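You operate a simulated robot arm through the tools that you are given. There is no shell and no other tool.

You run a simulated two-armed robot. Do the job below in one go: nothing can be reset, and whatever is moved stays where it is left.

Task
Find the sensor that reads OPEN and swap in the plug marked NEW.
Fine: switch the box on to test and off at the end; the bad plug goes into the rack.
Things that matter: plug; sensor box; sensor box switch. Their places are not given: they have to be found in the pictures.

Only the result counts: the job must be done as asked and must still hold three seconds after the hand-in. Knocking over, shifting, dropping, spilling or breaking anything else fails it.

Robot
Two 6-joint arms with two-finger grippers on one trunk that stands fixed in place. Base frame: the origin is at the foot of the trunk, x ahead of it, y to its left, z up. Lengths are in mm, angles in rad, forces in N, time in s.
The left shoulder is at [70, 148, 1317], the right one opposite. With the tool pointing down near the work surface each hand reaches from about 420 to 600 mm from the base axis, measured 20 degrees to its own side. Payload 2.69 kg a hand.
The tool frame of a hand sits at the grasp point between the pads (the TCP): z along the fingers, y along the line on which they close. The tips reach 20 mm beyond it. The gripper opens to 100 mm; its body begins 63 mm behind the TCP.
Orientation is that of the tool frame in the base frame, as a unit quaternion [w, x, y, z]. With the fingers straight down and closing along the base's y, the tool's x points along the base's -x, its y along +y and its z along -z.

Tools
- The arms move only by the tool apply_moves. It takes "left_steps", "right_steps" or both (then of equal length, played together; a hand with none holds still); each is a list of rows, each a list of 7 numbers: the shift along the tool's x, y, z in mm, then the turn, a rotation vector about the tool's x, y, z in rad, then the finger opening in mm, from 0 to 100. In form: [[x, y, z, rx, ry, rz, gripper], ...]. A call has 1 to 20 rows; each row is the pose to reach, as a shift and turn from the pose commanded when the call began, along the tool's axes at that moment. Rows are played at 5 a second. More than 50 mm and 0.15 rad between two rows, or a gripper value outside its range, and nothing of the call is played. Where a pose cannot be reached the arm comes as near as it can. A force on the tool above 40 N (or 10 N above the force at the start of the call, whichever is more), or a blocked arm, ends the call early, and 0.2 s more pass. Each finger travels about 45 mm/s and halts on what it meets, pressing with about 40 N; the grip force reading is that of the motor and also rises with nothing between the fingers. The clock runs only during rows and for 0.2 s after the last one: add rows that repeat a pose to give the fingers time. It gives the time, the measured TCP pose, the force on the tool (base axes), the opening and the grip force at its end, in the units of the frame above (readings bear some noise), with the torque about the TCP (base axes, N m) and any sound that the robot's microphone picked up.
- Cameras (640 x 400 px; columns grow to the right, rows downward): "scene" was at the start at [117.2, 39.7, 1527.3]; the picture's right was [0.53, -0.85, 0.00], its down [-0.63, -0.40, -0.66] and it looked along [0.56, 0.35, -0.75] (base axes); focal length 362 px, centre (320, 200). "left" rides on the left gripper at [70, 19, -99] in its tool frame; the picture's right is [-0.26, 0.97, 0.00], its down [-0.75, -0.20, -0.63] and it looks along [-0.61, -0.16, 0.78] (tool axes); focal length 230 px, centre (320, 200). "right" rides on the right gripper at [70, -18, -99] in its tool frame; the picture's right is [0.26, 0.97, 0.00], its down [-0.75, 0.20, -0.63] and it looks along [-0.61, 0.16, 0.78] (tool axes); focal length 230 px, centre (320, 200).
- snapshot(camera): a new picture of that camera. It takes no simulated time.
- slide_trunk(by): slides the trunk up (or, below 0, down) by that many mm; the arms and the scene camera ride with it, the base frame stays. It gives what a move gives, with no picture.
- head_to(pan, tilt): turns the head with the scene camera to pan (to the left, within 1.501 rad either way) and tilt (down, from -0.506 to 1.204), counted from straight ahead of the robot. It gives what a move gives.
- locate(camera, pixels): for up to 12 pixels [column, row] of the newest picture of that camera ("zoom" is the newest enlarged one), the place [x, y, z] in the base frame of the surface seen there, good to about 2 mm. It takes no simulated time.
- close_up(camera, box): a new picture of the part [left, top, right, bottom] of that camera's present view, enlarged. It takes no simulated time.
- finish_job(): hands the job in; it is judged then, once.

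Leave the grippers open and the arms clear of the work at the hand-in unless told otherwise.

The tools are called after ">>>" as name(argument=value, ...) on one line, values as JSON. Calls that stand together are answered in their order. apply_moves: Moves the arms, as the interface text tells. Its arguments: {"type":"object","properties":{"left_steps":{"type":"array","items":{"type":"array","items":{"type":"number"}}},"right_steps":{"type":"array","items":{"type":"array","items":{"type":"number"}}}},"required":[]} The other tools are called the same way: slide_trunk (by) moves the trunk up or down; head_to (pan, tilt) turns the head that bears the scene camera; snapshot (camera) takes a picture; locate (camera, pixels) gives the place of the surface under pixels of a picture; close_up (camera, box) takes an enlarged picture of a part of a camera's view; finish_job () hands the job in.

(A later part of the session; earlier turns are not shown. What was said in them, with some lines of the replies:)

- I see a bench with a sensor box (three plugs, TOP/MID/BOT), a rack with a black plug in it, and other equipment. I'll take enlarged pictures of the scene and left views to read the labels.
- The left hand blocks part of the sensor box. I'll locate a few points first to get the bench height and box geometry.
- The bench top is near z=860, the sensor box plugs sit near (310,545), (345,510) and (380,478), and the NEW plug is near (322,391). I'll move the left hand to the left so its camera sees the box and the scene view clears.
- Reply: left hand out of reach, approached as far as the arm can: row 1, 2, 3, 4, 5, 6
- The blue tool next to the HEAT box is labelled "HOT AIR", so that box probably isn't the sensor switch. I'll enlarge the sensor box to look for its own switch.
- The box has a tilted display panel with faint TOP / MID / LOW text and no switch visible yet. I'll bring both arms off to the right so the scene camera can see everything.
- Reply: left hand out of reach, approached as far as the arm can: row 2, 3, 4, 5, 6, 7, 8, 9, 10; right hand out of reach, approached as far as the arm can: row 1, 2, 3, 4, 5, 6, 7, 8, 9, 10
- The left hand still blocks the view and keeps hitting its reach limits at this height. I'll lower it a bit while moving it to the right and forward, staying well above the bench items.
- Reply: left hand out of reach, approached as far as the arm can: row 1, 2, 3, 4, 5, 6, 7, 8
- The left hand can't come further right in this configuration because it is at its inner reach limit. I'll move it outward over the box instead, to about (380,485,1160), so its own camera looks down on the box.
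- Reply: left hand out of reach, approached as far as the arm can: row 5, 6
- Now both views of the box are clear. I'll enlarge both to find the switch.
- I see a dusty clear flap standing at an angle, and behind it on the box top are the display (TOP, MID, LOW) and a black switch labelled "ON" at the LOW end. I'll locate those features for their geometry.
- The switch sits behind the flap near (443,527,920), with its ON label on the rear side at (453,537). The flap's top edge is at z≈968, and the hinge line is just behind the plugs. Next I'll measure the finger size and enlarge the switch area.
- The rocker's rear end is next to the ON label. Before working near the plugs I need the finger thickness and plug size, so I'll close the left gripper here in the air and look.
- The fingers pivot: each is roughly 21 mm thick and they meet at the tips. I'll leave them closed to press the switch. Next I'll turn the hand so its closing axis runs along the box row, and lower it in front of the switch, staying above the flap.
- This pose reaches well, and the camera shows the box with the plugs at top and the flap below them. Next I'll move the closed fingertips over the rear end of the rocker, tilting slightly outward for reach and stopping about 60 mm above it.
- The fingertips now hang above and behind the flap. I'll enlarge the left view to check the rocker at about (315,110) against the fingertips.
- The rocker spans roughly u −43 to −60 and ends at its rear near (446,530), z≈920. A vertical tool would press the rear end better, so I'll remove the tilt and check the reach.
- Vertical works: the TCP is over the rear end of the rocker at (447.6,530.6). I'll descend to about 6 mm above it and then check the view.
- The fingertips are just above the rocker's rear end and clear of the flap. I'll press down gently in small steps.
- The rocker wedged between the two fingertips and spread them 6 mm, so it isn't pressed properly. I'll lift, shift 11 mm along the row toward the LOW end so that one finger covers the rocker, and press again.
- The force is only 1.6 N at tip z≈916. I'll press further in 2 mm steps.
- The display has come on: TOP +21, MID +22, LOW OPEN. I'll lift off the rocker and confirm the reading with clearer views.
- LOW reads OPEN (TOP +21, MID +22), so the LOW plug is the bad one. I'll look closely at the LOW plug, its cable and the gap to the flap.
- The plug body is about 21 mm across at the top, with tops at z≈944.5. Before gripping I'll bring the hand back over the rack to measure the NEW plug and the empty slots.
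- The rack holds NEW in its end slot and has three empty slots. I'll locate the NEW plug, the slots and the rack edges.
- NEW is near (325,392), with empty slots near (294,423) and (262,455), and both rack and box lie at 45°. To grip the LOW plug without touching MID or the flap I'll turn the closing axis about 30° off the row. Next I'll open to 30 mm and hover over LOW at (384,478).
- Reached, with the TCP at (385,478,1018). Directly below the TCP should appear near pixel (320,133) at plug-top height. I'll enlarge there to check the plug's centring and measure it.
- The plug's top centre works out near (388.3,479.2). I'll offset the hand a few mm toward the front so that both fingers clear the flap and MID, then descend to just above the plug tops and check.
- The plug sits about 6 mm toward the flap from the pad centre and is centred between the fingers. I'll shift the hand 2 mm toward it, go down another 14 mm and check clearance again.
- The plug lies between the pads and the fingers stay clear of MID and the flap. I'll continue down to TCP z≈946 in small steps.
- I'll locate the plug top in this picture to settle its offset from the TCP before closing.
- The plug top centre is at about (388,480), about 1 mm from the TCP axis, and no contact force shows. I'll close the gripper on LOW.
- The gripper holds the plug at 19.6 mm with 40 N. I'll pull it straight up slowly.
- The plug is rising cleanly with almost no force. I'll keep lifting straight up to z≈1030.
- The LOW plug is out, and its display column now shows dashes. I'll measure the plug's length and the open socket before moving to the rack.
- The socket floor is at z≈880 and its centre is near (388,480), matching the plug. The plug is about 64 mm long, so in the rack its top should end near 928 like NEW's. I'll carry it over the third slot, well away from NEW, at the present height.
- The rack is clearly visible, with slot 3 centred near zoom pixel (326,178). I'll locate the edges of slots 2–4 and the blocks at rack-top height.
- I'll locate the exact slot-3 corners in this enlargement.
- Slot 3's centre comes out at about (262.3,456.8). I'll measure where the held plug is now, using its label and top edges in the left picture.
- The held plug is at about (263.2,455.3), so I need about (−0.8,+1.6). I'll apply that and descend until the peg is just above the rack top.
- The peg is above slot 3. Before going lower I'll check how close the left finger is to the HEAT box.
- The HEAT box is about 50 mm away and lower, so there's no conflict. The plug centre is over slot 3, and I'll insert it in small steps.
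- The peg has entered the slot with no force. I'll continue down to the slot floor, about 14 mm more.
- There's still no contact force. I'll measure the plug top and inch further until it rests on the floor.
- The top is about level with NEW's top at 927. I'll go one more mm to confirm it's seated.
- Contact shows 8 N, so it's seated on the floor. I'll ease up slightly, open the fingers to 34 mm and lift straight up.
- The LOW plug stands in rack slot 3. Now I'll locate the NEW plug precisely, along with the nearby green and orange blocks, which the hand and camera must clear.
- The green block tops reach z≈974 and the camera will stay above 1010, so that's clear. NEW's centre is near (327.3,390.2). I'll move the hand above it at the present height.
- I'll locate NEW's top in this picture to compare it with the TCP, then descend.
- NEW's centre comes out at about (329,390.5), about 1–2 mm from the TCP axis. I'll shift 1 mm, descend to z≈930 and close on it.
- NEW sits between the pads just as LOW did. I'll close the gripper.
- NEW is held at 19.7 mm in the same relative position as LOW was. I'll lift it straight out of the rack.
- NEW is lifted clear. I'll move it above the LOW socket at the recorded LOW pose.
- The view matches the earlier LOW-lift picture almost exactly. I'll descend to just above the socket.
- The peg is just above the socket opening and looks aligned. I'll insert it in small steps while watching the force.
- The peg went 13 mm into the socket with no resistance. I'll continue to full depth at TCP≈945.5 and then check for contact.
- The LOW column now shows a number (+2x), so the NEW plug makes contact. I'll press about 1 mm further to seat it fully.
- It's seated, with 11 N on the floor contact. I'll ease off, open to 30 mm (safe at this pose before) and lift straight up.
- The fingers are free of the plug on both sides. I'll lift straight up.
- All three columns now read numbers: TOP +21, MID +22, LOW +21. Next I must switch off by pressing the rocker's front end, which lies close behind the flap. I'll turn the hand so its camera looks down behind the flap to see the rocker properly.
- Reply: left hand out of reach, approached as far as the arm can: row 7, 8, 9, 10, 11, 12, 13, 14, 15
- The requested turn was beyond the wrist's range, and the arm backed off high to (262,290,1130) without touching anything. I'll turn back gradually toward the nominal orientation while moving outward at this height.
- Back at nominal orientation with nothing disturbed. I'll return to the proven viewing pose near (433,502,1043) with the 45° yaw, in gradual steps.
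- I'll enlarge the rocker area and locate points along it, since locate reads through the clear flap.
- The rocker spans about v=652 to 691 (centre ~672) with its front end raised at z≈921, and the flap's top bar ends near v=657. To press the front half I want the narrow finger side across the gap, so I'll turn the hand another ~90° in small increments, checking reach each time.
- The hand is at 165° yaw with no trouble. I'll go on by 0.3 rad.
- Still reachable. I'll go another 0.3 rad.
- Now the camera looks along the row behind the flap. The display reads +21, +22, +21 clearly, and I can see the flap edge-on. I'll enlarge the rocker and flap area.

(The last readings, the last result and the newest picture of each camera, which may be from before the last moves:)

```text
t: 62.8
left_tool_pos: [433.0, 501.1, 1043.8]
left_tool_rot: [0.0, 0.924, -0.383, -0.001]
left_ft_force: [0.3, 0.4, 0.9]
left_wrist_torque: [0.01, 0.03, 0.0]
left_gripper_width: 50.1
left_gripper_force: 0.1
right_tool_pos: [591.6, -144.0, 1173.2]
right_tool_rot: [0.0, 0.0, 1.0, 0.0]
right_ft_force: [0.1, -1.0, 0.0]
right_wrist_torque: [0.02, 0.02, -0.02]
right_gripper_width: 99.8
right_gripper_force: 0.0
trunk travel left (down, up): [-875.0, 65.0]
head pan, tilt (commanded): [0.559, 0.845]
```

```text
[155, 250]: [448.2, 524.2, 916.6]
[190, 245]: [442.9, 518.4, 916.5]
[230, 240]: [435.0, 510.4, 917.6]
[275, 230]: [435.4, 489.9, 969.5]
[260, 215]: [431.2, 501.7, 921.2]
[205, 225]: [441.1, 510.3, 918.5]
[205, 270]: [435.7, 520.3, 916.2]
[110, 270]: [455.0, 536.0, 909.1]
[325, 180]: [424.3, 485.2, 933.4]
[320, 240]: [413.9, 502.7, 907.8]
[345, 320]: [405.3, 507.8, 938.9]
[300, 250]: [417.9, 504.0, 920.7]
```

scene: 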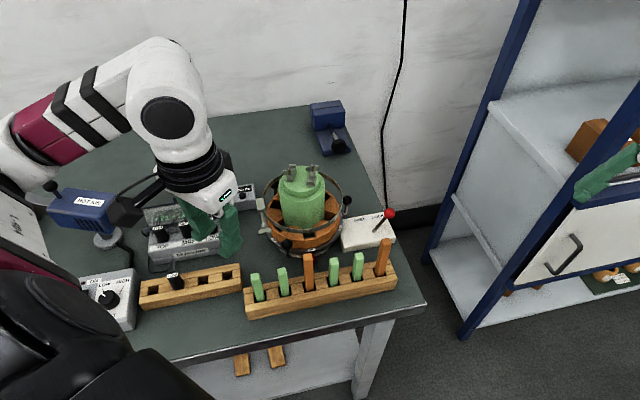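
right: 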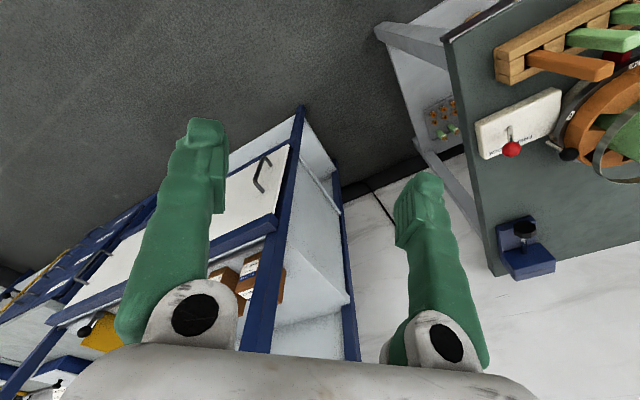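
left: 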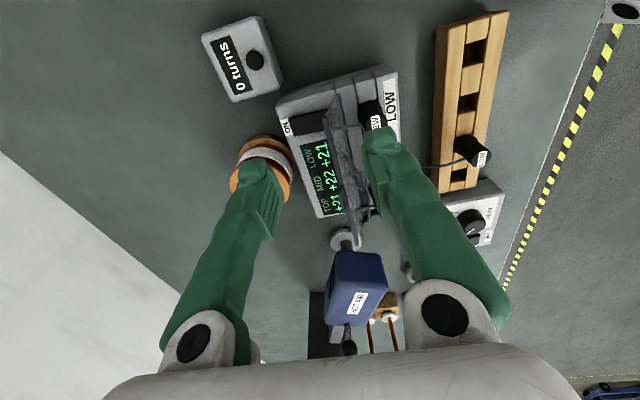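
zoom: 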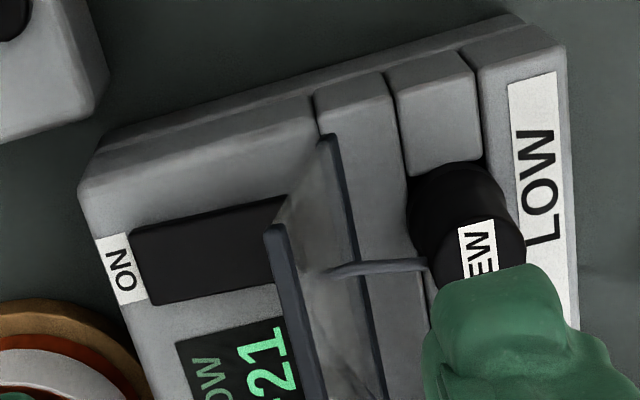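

I can see the rocker clearly: its rear half is flat at z≈916.5, its front half rises to ≈921, and the flap bar is at v≈654. I'll use the front finger with the gripper open 60 mm. First I'll move rearward and a little down, staying above the flap.

>>> apply_moves(left_steps=[[-1, -12, 8, 0, 0, 0, 60], [-2, -24, 16, 0, 0, 0, 60], [-3, -36, 26, 0, 0, 0, 60], [-3.8, -45.7, 36, 0, 0, 0, 60], [-3.8, -45.7, 36, 0, 0, 0, 60]])

>>> snapshot(camera="left")

>>> close_up(camera="left", box=[280, 60, 440, 160])

>>> close_up(camera="scene", box=[140, 150, 260, 250])

```text
t: 64.0
left_tool_pos: [462.4, 535.7, 1006.8]
left_tool_rot: [0.0, 0.923, -0.385, 0.0]
left_ft_force: [0.0, -0.3, -0.3]
left_wrist_torque: [0.0, 0.02, -0.02]
left_gripper_width: 60.0
left_gripper_force: 0.0
right_tool_pos: [592.1, -142.8, 1173.3]
right_tool_rot: [0.001, 0.0, 1.0, 0.0]
right_ft_force: [0.2, 0.3, 0.7]
right_wrist_torque: [-0.01, -0.04, -0.01]
right_gripper_width: 100.1
right_gripper_force: 0.0
trunk travel left (down, up): [-875.0, 65.0]
head pan, tilt (commanded): [0.559, 0.845]
```

```text
taken
```

left: 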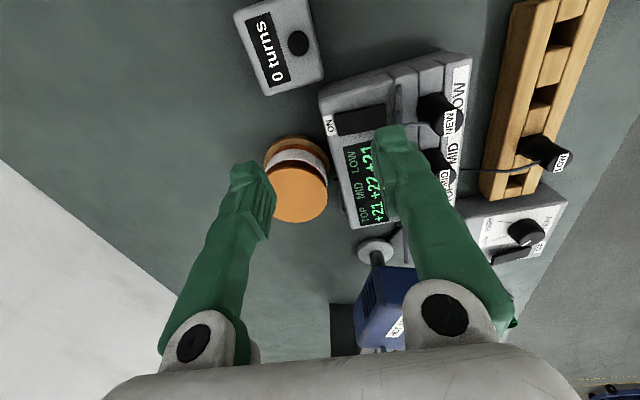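

```text
4.00 times, centred on (360, 110) of left
```

zoom: 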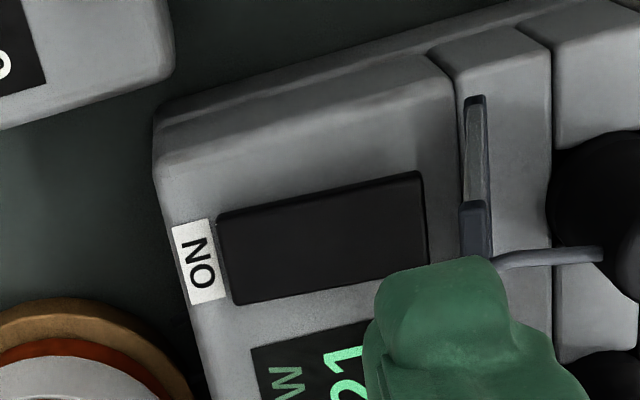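

```text
4.00 times, centred on (200, 200) of scene
```

zoom: 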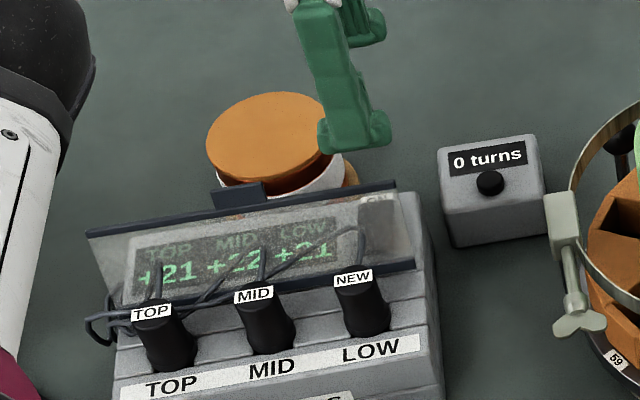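

Excellent: the whole rocker is visible with the flap edge-on beside it. I'll locate the rocker corners, flap and fingertip.

>>> locate(camera="zoom", pixels=[[225, 218], [240, 298], [415, 178], [425, 258], [410, 220], [370, 230], [320, 240], [260, 255], [475, 105], [475, 205], [470, 235], [485, 180]])

>>> locate(camera="zoom", pixels=[[440, 275], [400, 290], [500, 285], [385, 320], [440, 330], [395, 380], [520, 350], [395, 225], [345, 235], [295, 248], [420, 200], [235, 240]])

```text
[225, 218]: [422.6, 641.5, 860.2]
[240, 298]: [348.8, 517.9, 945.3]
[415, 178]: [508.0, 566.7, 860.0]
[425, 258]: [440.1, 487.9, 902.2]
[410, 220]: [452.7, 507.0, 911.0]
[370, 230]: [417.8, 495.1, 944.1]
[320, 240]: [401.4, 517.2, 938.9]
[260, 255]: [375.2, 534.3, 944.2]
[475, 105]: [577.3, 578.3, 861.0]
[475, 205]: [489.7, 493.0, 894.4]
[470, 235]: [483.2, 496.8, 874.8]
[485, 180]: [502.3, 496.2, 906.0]
```

```text
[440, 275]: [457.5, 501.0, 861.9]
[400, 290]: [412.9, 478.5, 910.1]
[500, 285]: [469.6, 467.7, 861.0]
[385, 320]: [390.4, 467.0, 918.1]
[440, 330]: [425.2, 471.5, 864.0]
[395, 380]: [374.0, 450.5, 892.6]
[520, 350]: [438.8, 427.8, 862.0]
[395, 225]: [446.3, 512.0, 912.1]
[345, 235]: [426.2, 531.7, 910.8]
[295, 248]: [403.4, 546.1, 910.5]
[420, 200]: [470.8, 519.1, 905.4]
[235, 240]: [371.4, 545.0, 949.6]
```

That read the scene enlargement instead. I'll retake the left enlargement and locate on it.

>>> close_up(camera="left", box=[280, 60, 440, 160])

>>> locate(camera="zoom", pixels=[[225, 218], [240, 298], [415, 178], [425, 258], [410, 220], [370, 230], [320, 240], [260, 255], [475, 105], [475, 215], [470, 235], [485, 180]])

>>> locate(camera="zoom", pixels=[[440, 275], [400, 290], [500, 285], [385, 320], [440, 330], [395, 380], [520, 350], [395, 225], [345, 235], [295, 248], [420, 200], [480, 245]])

```text
4.00 times, centred on (360, 110) of left
```

zoom: 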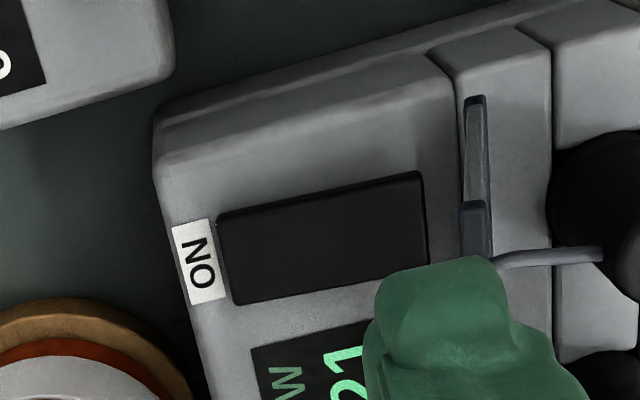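

```text
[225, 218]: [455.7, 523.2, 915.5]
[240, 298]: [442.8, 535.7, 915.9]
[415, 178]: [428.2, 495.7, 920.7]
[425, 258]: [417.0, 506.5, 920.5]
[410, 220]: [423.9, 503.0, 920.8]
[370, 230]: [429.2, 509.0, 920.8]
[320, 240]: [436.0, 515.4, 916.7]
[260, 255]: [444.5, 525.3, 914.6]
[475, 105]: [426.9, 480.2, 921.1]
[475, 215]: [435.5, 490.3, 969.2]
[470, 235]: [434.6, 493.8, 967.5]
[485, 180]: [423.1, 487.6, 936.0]
```

```text
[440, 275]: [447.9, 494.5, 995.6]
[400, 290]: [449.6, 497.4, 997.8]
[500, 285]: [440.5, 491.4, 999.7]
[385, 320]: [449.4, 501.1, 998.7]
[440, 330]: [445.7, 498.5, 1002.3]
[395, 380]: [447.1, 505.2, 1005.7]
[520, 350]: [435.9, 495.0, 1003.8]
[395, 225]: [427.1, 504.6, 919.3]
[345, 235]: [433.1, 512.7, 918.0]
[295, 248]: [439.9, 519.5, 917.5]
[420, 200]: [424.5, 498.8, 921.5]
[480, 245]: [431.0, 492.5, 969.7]
```

The rocker centre is at u≈−56, v≈672.5, with its front end at v≈653, and the front finger spans v≈658–674 with about 3–4 mm clearance behind the flap bar. I'll shift 4.5 mm along the row to centre on the rocker and lower to about 13 mm above it.

>>> apply_moves(left_steps=[[-4.5, 0, 0, 0, 0, 0, 60], [-4.5, 0, 15, 0, 0, 0, 60], [-4.5, 0, 30, 0, 0, 0, 60], [-4.5, 0, 42, 0, 0, 0, 60], [-4.5, 0, 52, 0, 0, 0, 60], [-4.5, 0, 52, 0, 0, 0, 60]])

>>> snapshot(camera="left")

>>> close_up(camera="scene", box=[160, 160, 256, 220])

>>> close_up(camera="left", box=[300, 90, 460, 190])

```text
t: 65.4
left_tool_pos: [458.8, 539.8, 956.8]
left_tool_rot: [0.0, 0.923, -0.385, 0.0]
left_ft_force: [0.0, -1.3, -0.3]
left_wrist_torque: [0.01, 0.02, 0.03]
left_gripper_width: 60.0
left_gripper_force: 0.0
right_tool_pos: [592.6, -143.2, 1172.4]
right_tool_rot: [0.0, 0.0, 1.0, 0.0]
right_ft_force: [0.2, -0.4, 0.4]
right_wrist_torque: [0.0, 0.04, 0.04]
right_gripper_width: 100.2
right_gripper_force: 0.0
trunk travel left (down, up): [-875.0, 65.0]
head pan, tilt (commanded): [0.559, 0.845]
```

```text
taken
```

left: 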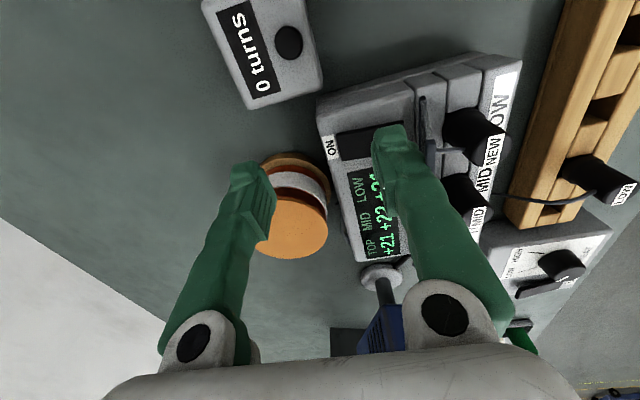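

```text
6.67 times, centred on (208, 190) of scene
```

zoom: 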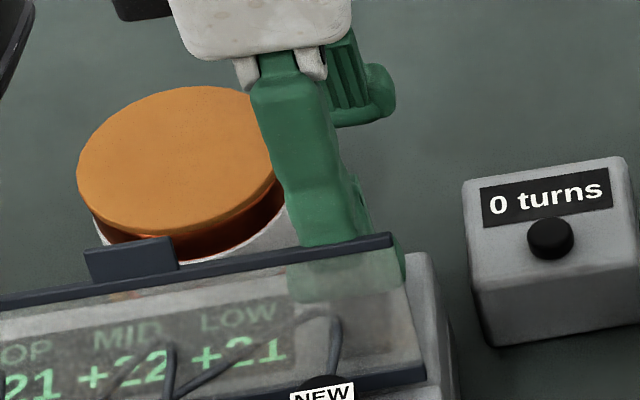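

```text
4.00 times, centred on (380, 140) of left
```

zoom: 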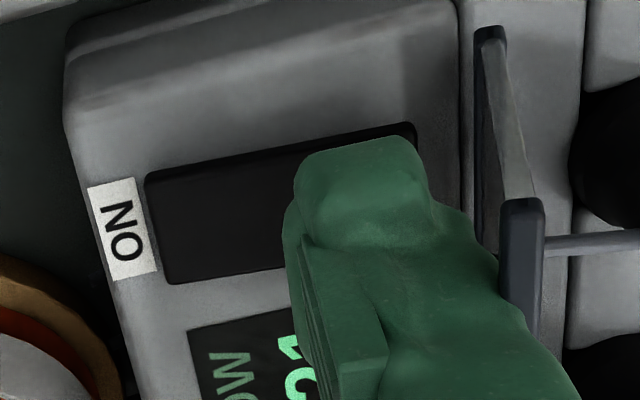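

The front finger is above the rocker's front half and clear of the flap bar. I'll check the rear finger's distance to the orange roll before going lower.

>>> locate(camera="left", pixels=[[280, 158], [300, 158], [268, 200], [275, 185], [290, 200], [320, 215], [300, 255], [262, 165], [255, 170], [265, 240], [285, 172], [240, 168]])

>>> close_up(camera="left", box=[210, 130, 370, 230])

```text
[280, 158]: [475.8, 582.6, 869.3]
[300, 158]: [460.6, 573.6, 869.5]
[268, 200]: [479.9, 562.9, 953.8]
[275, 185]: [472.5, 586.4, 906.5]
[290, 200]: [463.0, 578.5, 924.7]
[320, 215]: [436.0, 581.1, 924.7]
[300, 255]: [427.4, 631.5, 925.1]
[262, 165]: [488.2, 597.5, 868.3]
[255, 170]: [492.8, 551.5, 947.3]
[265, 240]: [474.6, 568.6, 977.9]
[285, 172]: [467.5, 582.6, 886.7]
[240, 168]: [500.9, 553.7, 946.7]
```

```text
4.00 times, centred on (290, 180) of left
```

zoom: 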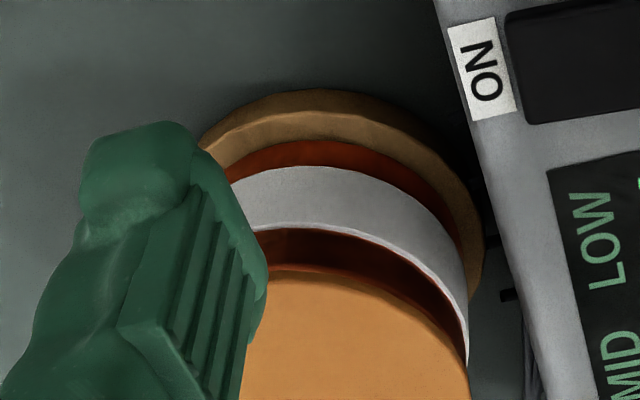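

The rear finger clears the roll by about 9 mm. I'll lower to contact and press the rocker's front half in small steps.

>>> apply_moves(left_steps=[[0, 0, 5, 0, 0, 0, 60], [0, 0, 10, 0, 0, 0, 60], [0, 0, 13, 0, 0, 0, 60], [0, 0, 15, 0, 0, 0, 60]])

>>> close_up(camera="left", box=[300, 90, 460, 190])

>>> close_up(camera="scene", box=[140, 165, 260, 240])

```text
t: 66.4
left_tool_pos: [458.4, 538.5, 947.3]
left_tool_rot: [0.0, 0.924, -0.384, 0.0]
left_ft_force: [0.6, -0.2, 0.1]
left_wrist_torque: [0.0, 0.0, -0.02]
left_gripper_width: 60.2
left_gripper_force: 0.1
left hand out of reach, approached as far as the arm can: row 3, 4
right_tool_pos: [591.0, -144.0, 1171.7]
right_tool_rot: [0.0, -0.001, 1.0, 0.0]
right_ft_force: [-0.8, -0.6, 0.0]
right_wrist_torque: [-0.01, 0.01, 0.01]
right_gripper_width: 100.0
right_gripper_force: 0.1
trunk travel left (down, up): [-875.0, 65.0]
head pan, tilt (commanded): [0.559, 0.845]
```

```text
4.00 times, centred on (380, 140) of left
```

zoom: 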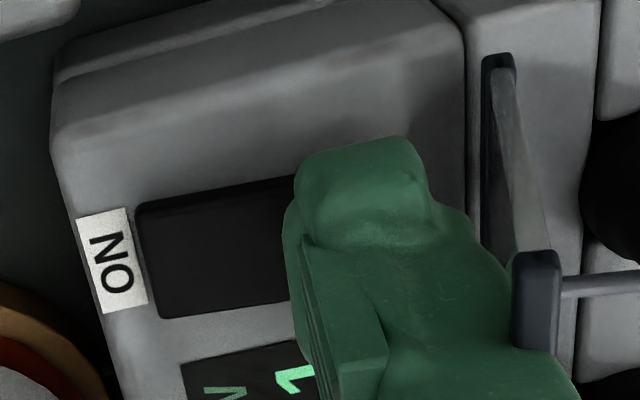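

```text
5.33 times, centred on (200, 202) of scene
```

zoom: 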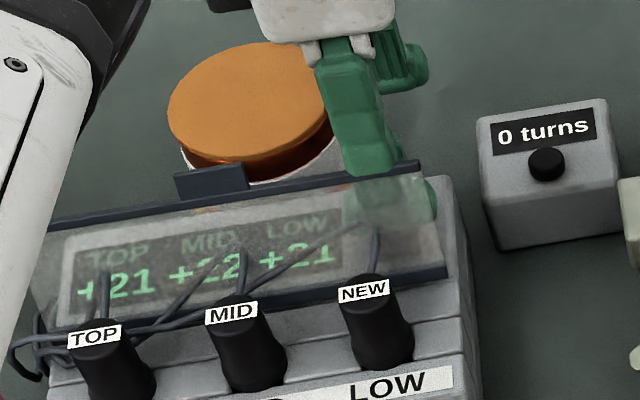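

The arm is at full stretch here and stops at z≈947. Sliding the trunk down about 40 mm would give more reach, but the right hand moves with it, so I'll first check what lies under and around the right hand.

>>> snapshot(camera="right")

>>> locate(camera="right", pixels=[[320, 30], [320, 100], [320, 200], [230, 200], [300, 200], [275, 150], [380, 220], [480, 150], [280, 280], [340, 300], [150, 150], [450, 240]])

>>> snapshot(camera="scene")

```text
taken
```

right: 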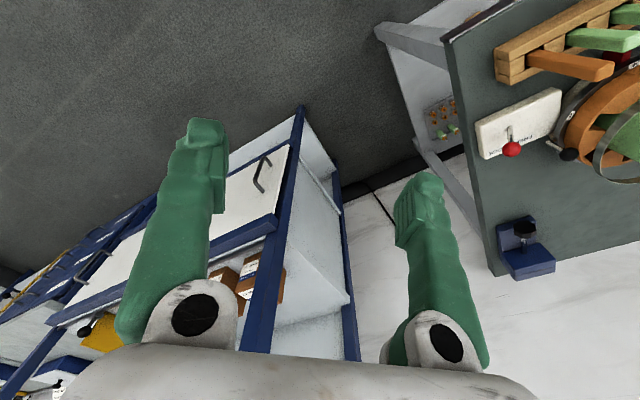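

```text
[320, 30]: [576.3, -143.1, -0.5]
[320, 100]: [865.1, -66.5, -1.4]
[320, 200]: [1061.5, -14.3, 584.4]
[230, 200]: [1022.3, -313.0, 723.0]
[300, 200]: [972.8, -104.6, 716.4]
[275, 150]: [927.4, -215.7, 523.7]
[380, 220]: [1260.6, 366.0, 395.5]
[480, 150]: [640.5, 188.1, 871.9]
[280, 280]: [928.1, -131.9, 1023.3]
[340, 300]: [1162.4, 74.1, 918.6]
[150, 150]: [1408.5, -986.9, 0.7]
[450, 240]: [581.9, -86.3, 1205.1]
```

```text
taken
```

scene: 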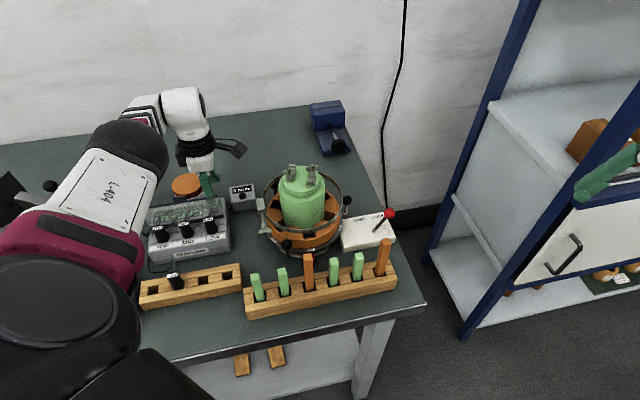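

The right hand has only the floor far beneath it, so lowering the trunk is safe. I'll first raise the left hand 40 mm, then slide the trunk down 40 mm.

>>> apply_moves(left_steps=[[0, 0, -10, 0, 0, 0, 60], [0, 0, -25, 0, 0, 0, 60], [0, 0, -40, 0, 0, 0, 60], [0, 0, -45, 0, 0, 0, 60], [0, 0, -45, 0, 0, 0, 60]])

>>> slide_trunk(by=-40)

>>> snapshot(camera="left")

>>> close_up(camera="left", box=[300, 90, 460, 190])

```text
t: 67.6
left_tool_pos: [458.1, 537.4, 992.7]
left_tool_rot: [-0.001, 0.923, -0.384, 0.001]
left_ft_force: [0.1, -0.3, 1.2]
left_wrist_torque: [0.02, 0.04, 0.02]
left_gripper_width: 60.1
left_gripper_force: 0.1
right_tool_pos: [591.1, -143.3, 1174.0]
right_tool_rot: [0.0, 0.0, 1.0, 0.0]
right_ft_force: [1.2, 0.1, 0.1]
right_wrist_torque: [0.0, 0.01, -0.03]
right_gripper_width: 100.0
right_gripper_force: 0.2
trunk travel left (down, up): [-875.0, 65.0]
head pan, tilt (commanded): [0.559, 0.845]
```

```text
t: 68.4
left_tool_pos: [457.9, 538.0, 952.4]
left_tool_rot: [0.0, 0.923, -0.384, 0.0]
left_ft_force: [0.7, -0.6, 0.1]
left_wrist_torque: [-0.04, -0.03, -0.01]
left_gripper_width: 60.0
left_gripper_force: 0.0
right_tool_pos: [592.1, -142.5, 1133.2]
right_tool_rot: [0.0, -0.001, 1.0, 0.0]
right_ft_force: [-0.5, 0.5, 0.0]
right_wrist_torque: [-0.02, 0.01, 0.04]
right_gripper_width: 100.2
right_gripper_force: 0.1
trunk travel left (down, up): [-835.0, 105.0]
head pan, tilt (commanded): [0.559, 0.845]
```

```text
taken
```

left: 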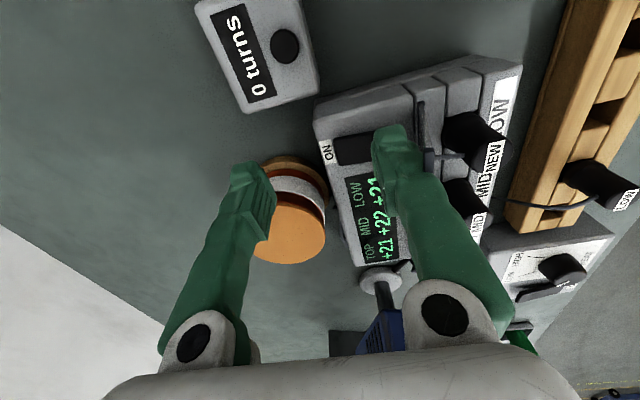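

```text
4.00 times, centred on (380, 140) of left
```

zoom: 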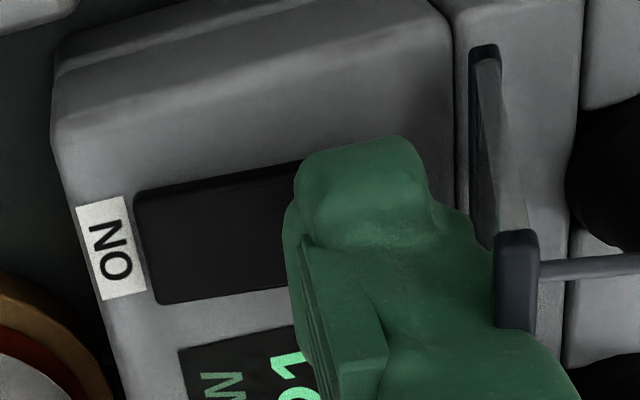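

The hand is at z=952 over the rocker, but about 1.5 mm nearer the flap than planned. I'll measure the finger-to-bar clearance.

>>> locate(camera="zoom", pixels=[[515, 240], [510, 270], [500, 250], [485, 270], [475, 240], [480, 300], [455, 215], [420, 160], [330, 160], [500, 340], [400, 150], [520, 260]])

```text
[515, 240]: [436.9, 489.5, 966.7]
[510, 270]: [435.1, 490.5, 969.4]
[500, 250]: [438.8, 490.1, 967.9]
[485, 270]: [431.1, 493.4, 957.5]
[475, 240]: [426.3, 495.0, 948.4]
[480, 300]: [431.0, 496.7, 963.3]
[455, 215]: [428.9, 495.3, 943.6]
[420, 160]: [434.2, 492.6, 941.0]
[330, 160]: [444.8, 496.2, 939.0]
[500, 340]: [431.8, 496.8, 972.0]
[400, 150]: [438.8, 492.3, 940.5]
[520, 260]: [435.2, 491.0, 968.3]
```

The finger's front face is only about 1 mm from the bar, so I'll move 3 mm rearward before pressing. Then I'll step down.

>>> apply_moves(left_steps=[[0, -1.5, 0, 0, 0, 0, 60], [0, -3, 0, 0, 0, 0, 60], [0, -3, 3, 0, 0, 0, 60], [0, -3, 6, 0, 0, 0, 60], [0, -3, 8, 0, 0, 0, 60]])

>>> close_up(camera="left", box=[300, 90, 460, 190])

>>> locate(camera="zoom", pixels=[[515, 260], [520, 290], [485, 270], [475, 240], [480, 300], [455, 215], [500, 340], [420, 160], [330, 160], [200, 240], [160, 230], [270, 210]])

```text
t: 69.6
left_tool_pos: [460.2, 539.3, 944.1]
left_tool_rot: [0.0, 0.923, -0.384, 0.001]
left_ft_force: [0.0, 0.8, 0.2]
left_wrist_torque: [0.01, 0.01, -0.01]
left_gripper_width: 59.9
left_gripper_force: 0.0
right_tool_pos: [591.3, -143.6, 1132.5]
right_tool_rot: [0.0, 0.0, 1.0, 0.0]
right_ft_force: [-0.1, -0.5, 0.6]
right_wrist_torque: [0.01, -0.02, 0.01]
right_gripper_width: 100.0
right_gripper_force: 0.0
trunk travel left (down, up): [-835.0, 105.0]
head pan, tilt (commanded): [0.559, 0.845]
```

```text
4.00 times, centred on (380, 140) of left
```

zoom: 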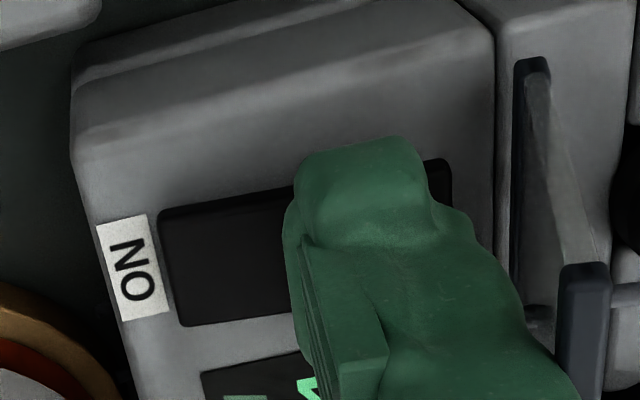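

```text
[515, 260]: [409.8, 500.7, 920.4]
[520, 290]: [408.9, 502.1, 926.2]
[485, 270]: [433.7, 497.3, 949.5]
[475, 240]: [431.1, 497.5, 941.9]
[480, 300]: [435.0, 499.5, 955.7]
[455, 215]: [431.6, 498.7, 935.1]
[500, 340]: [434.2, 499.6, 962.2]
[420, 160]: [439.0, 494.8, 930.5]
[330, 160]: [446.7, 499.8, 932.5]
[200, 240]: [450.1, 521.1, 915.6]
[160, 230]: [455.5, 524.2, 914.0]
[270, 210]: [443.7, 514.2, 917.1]
```

Now there's a clear gap to the bar, and the fingertip covers exactly the front half of the rocker. I'll press down in small steps.

>>> apply_moves(left_steps=[[0, 0, 2, 0, 0, 0, 60], [0, 0, 3.5, 0, 0, 0, 60], [0, 0, 5, 0, 0, 0, 60]])

>>> close_up(camera="scene", box=[140, 150, 260, 240])

>>> snapshot(camera="left")

```text
t: 70.4
left_tool_pos: [461.4, 540.1, 940.6]
left_tool_rot: [-0.001, 0.923, -0.384, 0.001]
left_ft_force: [0.7, 0.7, 0.9]
left_wrist_torque: [-0.03, 0.06, 0.0]
left_gripper_width: 59.7
left_gripper_force: 0.0
right_tool_pos: [590.7, -143.4, 1133.2]
right_tool_rot: [0.001, 0.0, 1.0, 0.0]
right_ft_force: [0.4, 0.7, -0.6]
right_wrist_torque: [-0.02, 0.0, -0.02]
right_gripper_width: 99.9
right_gripper_force: 0.1
trunk travel left (down, up): [-835.0, 105.0]
head pan, tilt (commanded): [0.559, 0.845]
```

```text
4.44 times, centred on (200, 195) of scene
```

zoom: 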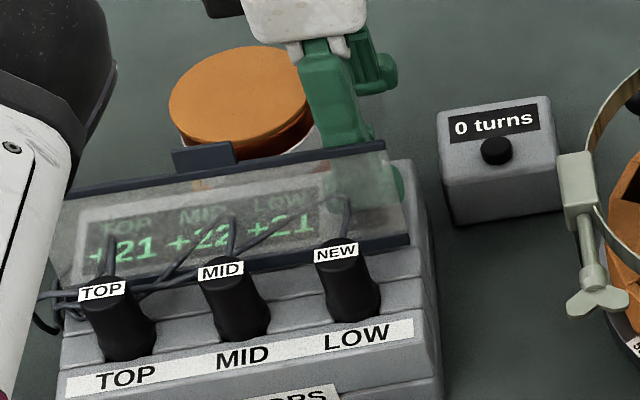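

```text
taken
```

left: 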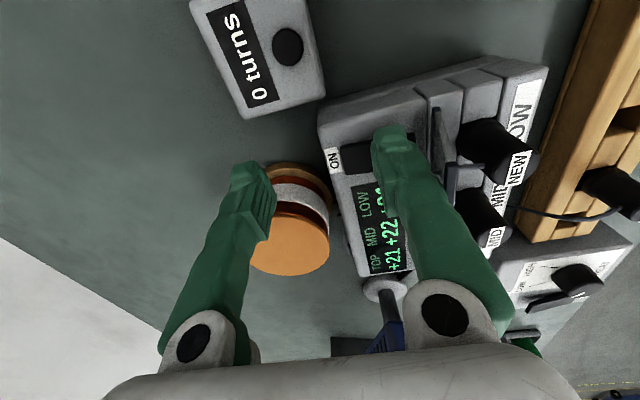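

There's only slight contact and the display is still on. I'll continue down in 1.5 mm steps.

>>> apply_moves(left_steps=[[0, 0, 1.5, 0, 0, 0, 60], [0, 0, 3, 0, 0, 0, 60], [0, 0, 3, 0, 0, 0, 60]])

>>> close_up(camera="scene", box=[140, 150, 260, 240])

```text
t: 71.2
left_tool_pos: [459.8, 539.2, 938.6]
left_tool_rot: [-0.002, 0.923, -0.384, 0.0]
left_ft_force: [0.7, 3.2, 14.6]
left_wrist_torque: [-0.3, 0.38, -0.09]
left_gripper_width: 59.4
left_gripper_force: 0.1
right_tool_pos: [591.0, -144.0, 1133.1]
right_tool_rot: [0.001, 0.0, 1.0, 0.001]
right_ft_force: [0.1, 0.0, -0.2]
right_wrist_torque: [-0.02, -0.01, 0.02]
right_gripper_width: 100.0
right_gripper_force: 0.1
trunk travel left (down, up): [-835.0, 105.0]
head pan, tilt (commanded): [0.559, 0.845]
```

```text
4.44 times, centred on (200, 195) of scene
```

zoom: 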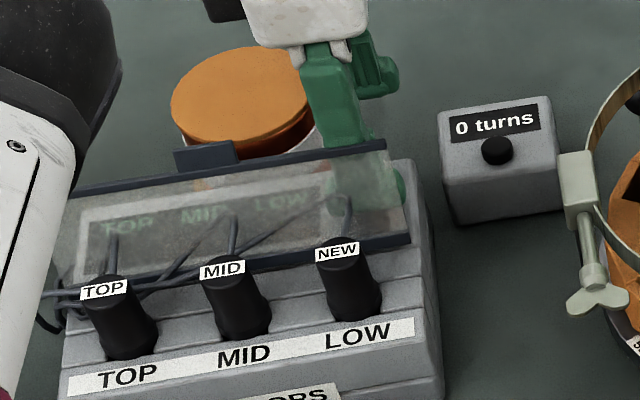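

The readings have gone out, so the box is off (14.6 N contact). I'll lift straight up and check that it stays off.

>>> apply_moves(left_steps=[[0, 0, -4, 0, 0, 0, 60], [0, 0, -12, 0, 0, 0, 60], [0, 0, -28, 0, 0, 0, 60], [0, 0, -50, 0, 0, 0, 60], [0, 0, -75, 0, 0, 0, 60], [0, 0, -75, 0, 0, 0, 60]])

>>> snapshot(camera="left")

>>> close_up(camera="scene", box=[140, 150, 260, 240])

>>> close_up(camera="left", box=[280, 60, 440, 160])

```text
t: 72.6
left_tool_pos: [463.1, 539.5, 1011.6]
left_tool_rot: [0.0, 0.923, -0.385, 0.0]
left_ft_force: [1.2, -0.4, 0.5]
left_wrist_torque: [0.02, 0.03, 0.03]
left_gripper_width: 59.9
left_gripper_force: 0.1
right_tool_pos: [590.0, -142.9, 1133.4]
right_tool_rot: [0.0, -0.001, 1.0, 0.0]
right_ft_force: [-0.2, 0.5, -0.2]
right_wrist_torque: [-0.01, -0.03, 0.01]
right_gripper_width: 99.8
right_gripper_force: 0.1
trunk travel left (down, up): [-835.0, 105.0]
head pan, tilt (commanded): [0.559, 0.845]
```

```text
taken
```

left: 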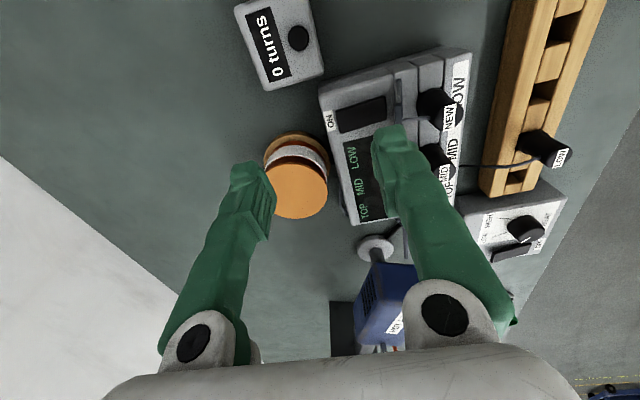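

```text
4.44 times, centred on (200, 195) of scene
```

zoom: 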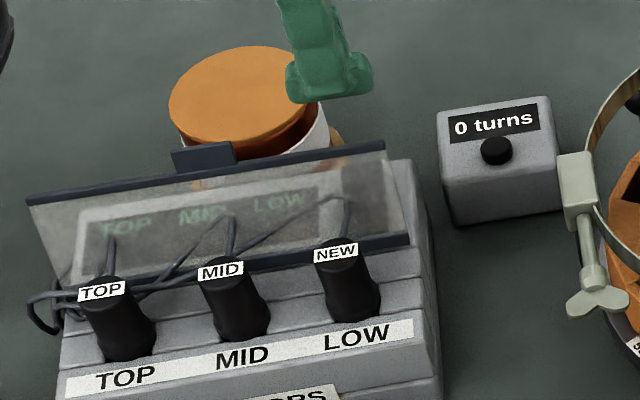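

```text
4.00 times, centred on (360, 110) of left
```

zoom: 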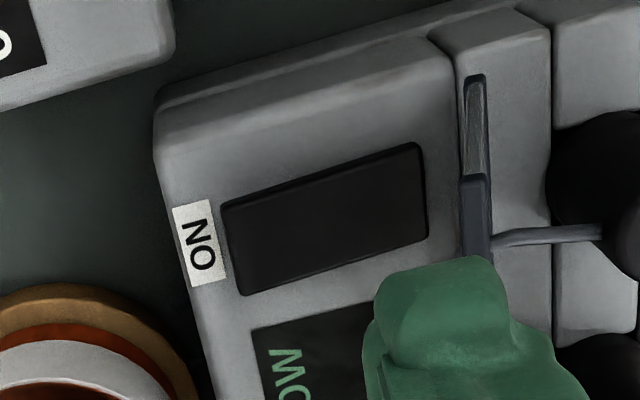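

The display stays blank except for its printed headings, so the box is off, and the flap hasn't moved. Now I'll retreat: first raise the trunk back 40 mm, then bring the hand back over the box at a safe height.

>>> slide_trunk(by=40)

>>> apply_moves(left_steps=[[2, 16, 0, 0, 0, 0, 60], [4, 32, 0, 0, 0, 0, 50], [6, 48.4, 0, 0, 0, 0, 50], [6, 48.4, 0, 0, 0, 0.14, 50], [6, 48.4, 0, 0, 0, 0.28, 50], [6, 48.4, 0, 0, 0, 0.42, 50], [6, 48.4, 0, 0, 0, 0.56, 50], [6, 48.4, 0, 0, 0, 0.7, 50], [6, 48.4, 0, 0, 0, 0.84, 50], [6, 48.4, 0, 0, 0, 0.98, 50], [6, 48.4, 0, 0, 0, 1.12, 50], [6, 48.4, 0, 0, 0, 1.26, 50], [6, 48.4, 0, 0, 0, 1.4, 50], [6, 48.4, 0, 0, 0, 1.54, 50], [6, 48.4, 0, 0, 0, 1.57, 50]])

```text
t: 73.5
left_tool_pos: [461.8, 539.7, 1052.3]
left_tool_rot: [0.0, 0.923, -0.384, 0.0]
left_ft_force: [0.8, 0.2, 0.2]
left_wrist_torque: [0.04, 0.02, 0.0]
left_gripper_width: 59.9
left_gripper_force: 0.1
right_tool_pos: [592.9, -142.3, 1173.2]
right_tool_rot: [0.001, -0.001, 1.0, 0.0]
right_ft_force: [0.3, 0.4, -0.6]
right_wrist_torque: [0.0, 0.01, -0.01]
right_gripper_width: 100.1
right_gripper_force: 0.0
trunk travel left (down, up): [-875.0, 65.0]
head pan, tilt (commanded): [0.559, 0.845]
```

```text
t: 76.7
left_tool_pos: [432.0, 500.3, 1050.3]
left_tool_rot: [0.0, -0.38, 0.925, 0.0]
left_ft_force: [0.0, 0.3, 0.3]
left_wrist_torque: [-0.01, 0.04, -0.04]
left_gripper_width: 50.3
left_gripper_force: 0.1
right_tool_pos: [590.9, -142.3, 1172.4]
right_tool_rot: [0.0, 0.0, 1.0, 0.0]
right_ft_force: [0.3, 0.0, -0.7]
right_wrist_torque: [0.01, 0.01, 0.05]
right_gripper_width: 100.0
right_gripper_force: 0.1
trunk travel left (down, up): [-875.0, 65.0]
head pan, tilt (commanded): [0.559, 0.845]
```

The hand is back at the 135° yaw. Now I'll retrace the earlier path to the clear pose near (290,317,1130), turning back to nominal and opening fully.

>>> apply_moves(left_steps=[[25, 0, -20, 0, 0, 0, 60], [50, 0, -35, 0, 0, 0, 70], [75, 0, -50, 0, 0, 0, 80], [100, 0, -62, 0, 0, 0, 90], [122, -5, -65, 0, 0, 0.13, 100], [144, -10, -68, 0, 0, 0.26, 100], [166, -15, -71, 0, 0, 0.39, 100], [188, -20, -74, 0, 0, 0.52, 100], [210, -25, -77, 0, 0, 0.65, 100], [229, -30, -79, 0, 0, 0.785, 100], [229, -30, -79, 0, 0, 0.785, 100]])

>>> snapshot(camera="scene")

>>> close_up(camera="scene", box=[120, 165, 280, 315])

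>>> snapshot(camera="left")

```text
t: 79.1
left_tool_pos: [289.5, 318.2, 1130.7]
left_tool_rot: [0.0, 0.002, 1.0, -0.001]
left_ft_force: [-1.0, -0.6, 0.7]
left_wrist_torque: [-0.04, 0.01, 0.0]
left_gripper_width: 100.0
left_gripper_force: 0.0
right_tool_pos: [592.1, -142.8, 1173.4]
right_tool_rot: [0.001, 0.0, 1.0, 0.0]
right_ft_force: [-0.4, -0.1, -0.2]
right_wrist_torque: [0.04, -0.01, 0.01]
right_gripper_width: 99.7
right_gripper_force: 0.1
trunk travel left (down, up): [-875.0, 65.0]
head pan, tilt (commanded): [0.559, 0.845]
```

```text
taken
```

scene: 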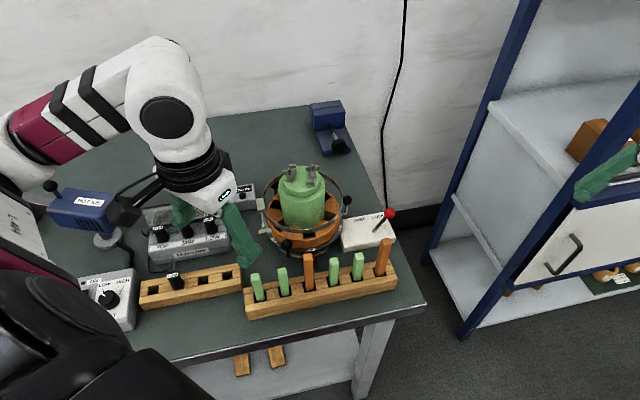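

```text
2.67 times, centred on (200, 240) of scene
```

zoom: 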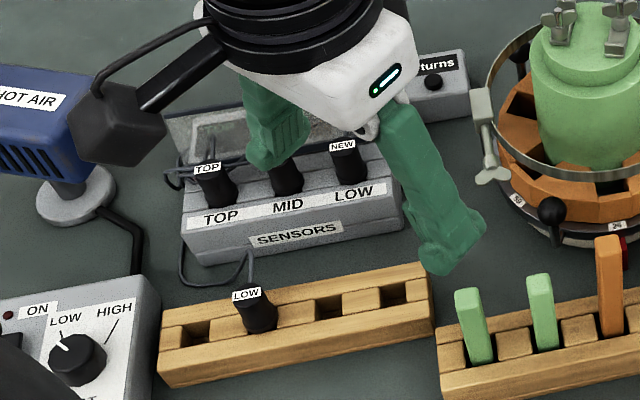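

```text
taken
```

left: 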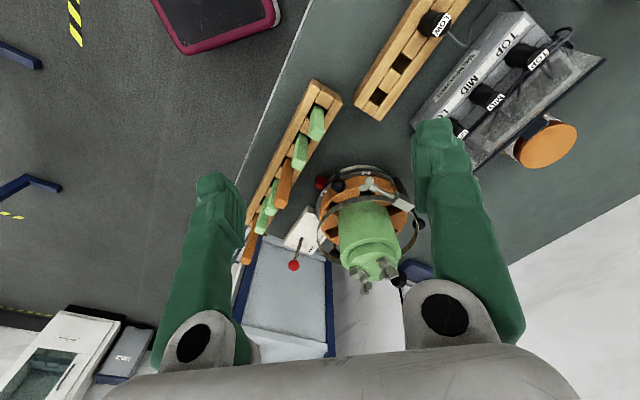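

Everything is in place: NEW in the LOW socket, the old LOW plug in the rack, and the box off. I'll raise the hand a bit further to be well clear, about as at the start.

>>> apply_moves(left_steps=[[0, 0, -15, 0, 0, 0, 100], [0, 0, -30, 0, 0, 0, 100], [0, 0, -45, 0, 0, 0, 100], [0, 0, -45, 0, 0, 0, 100]])

>>> close_up(camera="left", box=[340, 0, 620, 175])

>>> close_up(camera="scene", box=[120, 165, 280, 315])

```text
t: 80.1
left_tool_pos: [290.8, 319.1, 1176.8]
left_tool_rot: [0.0, 0.001, 1.0, 0.0]
left_ft_force: [0.5, -0.5, -0.1]
left_wrist_torque: [-0.01, 0.02, -0.01]
left_gripper_width: 100.2
left_gripper_force: 0.1
right_tool_pos: [591.7, -143.7, 1171.8]
right_tool_rot: [0.001, 0.0, 1.0, 0.001]
right_ft_force: [-0.8, -0.2, 0.3]
right_wrist_torque: [-0.02, 0.03, 0.0]
right_gripper_width: 99.9
right_gripper_force: 0.0
trunk travel left (down, up): [-875.0, 65.0]
head pan, tilt (commanded): [0.559, 0.845]
```

```text
2.29 times, centred on (480, 88) of left
```

zoom: 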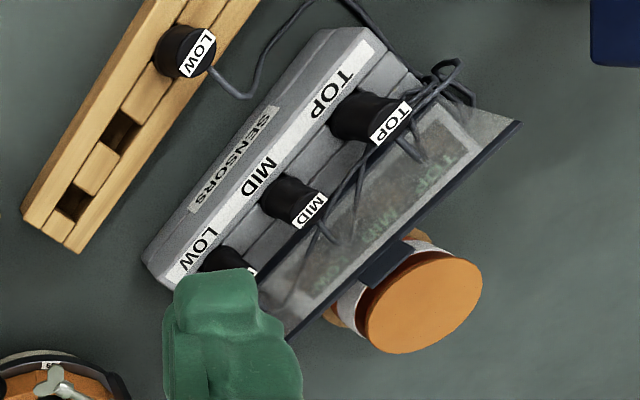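

```text
2.67 times, centred on (200, 240) of scene
```

zoom: 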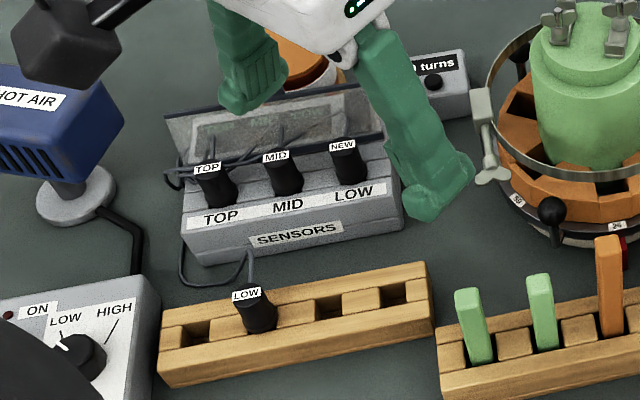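

The pictures confirm the result. NEW sits in the LOW socket and read +21 in the test, the bad LOW plug is in the rack, and the sensor box is off. Nothing else appears to have moved, both grippers are open and the arms are clear, so I'm handing in the job.

>>> finish_job()

```text
The job is handed in.
```

I swapped in the NEW plug, and the job is handed in. I haven't seen the judge's verdict.

- **Test:** with the box switched on, TOP read +21, MID read +22 and LOW read OPEN, so the LOW plug was the bad one.
- **Swap:** the bad LOW plug now stands in the third slot of the rack. The NEW plug is in the LOW socket.
- **Check:** with NEW in, all three sensors read normally: TOP +21, MID +22, LOW +21.
- **At hand-in:** the box was off, both grippers were open and the arms were clear of the bench. The pictures showed nothing else knocked over or moved.

Partway through, a wrist turn went past the left arm's limit and the arm swung up and back on its own. It touched nothing, and I brought it back in small steps.
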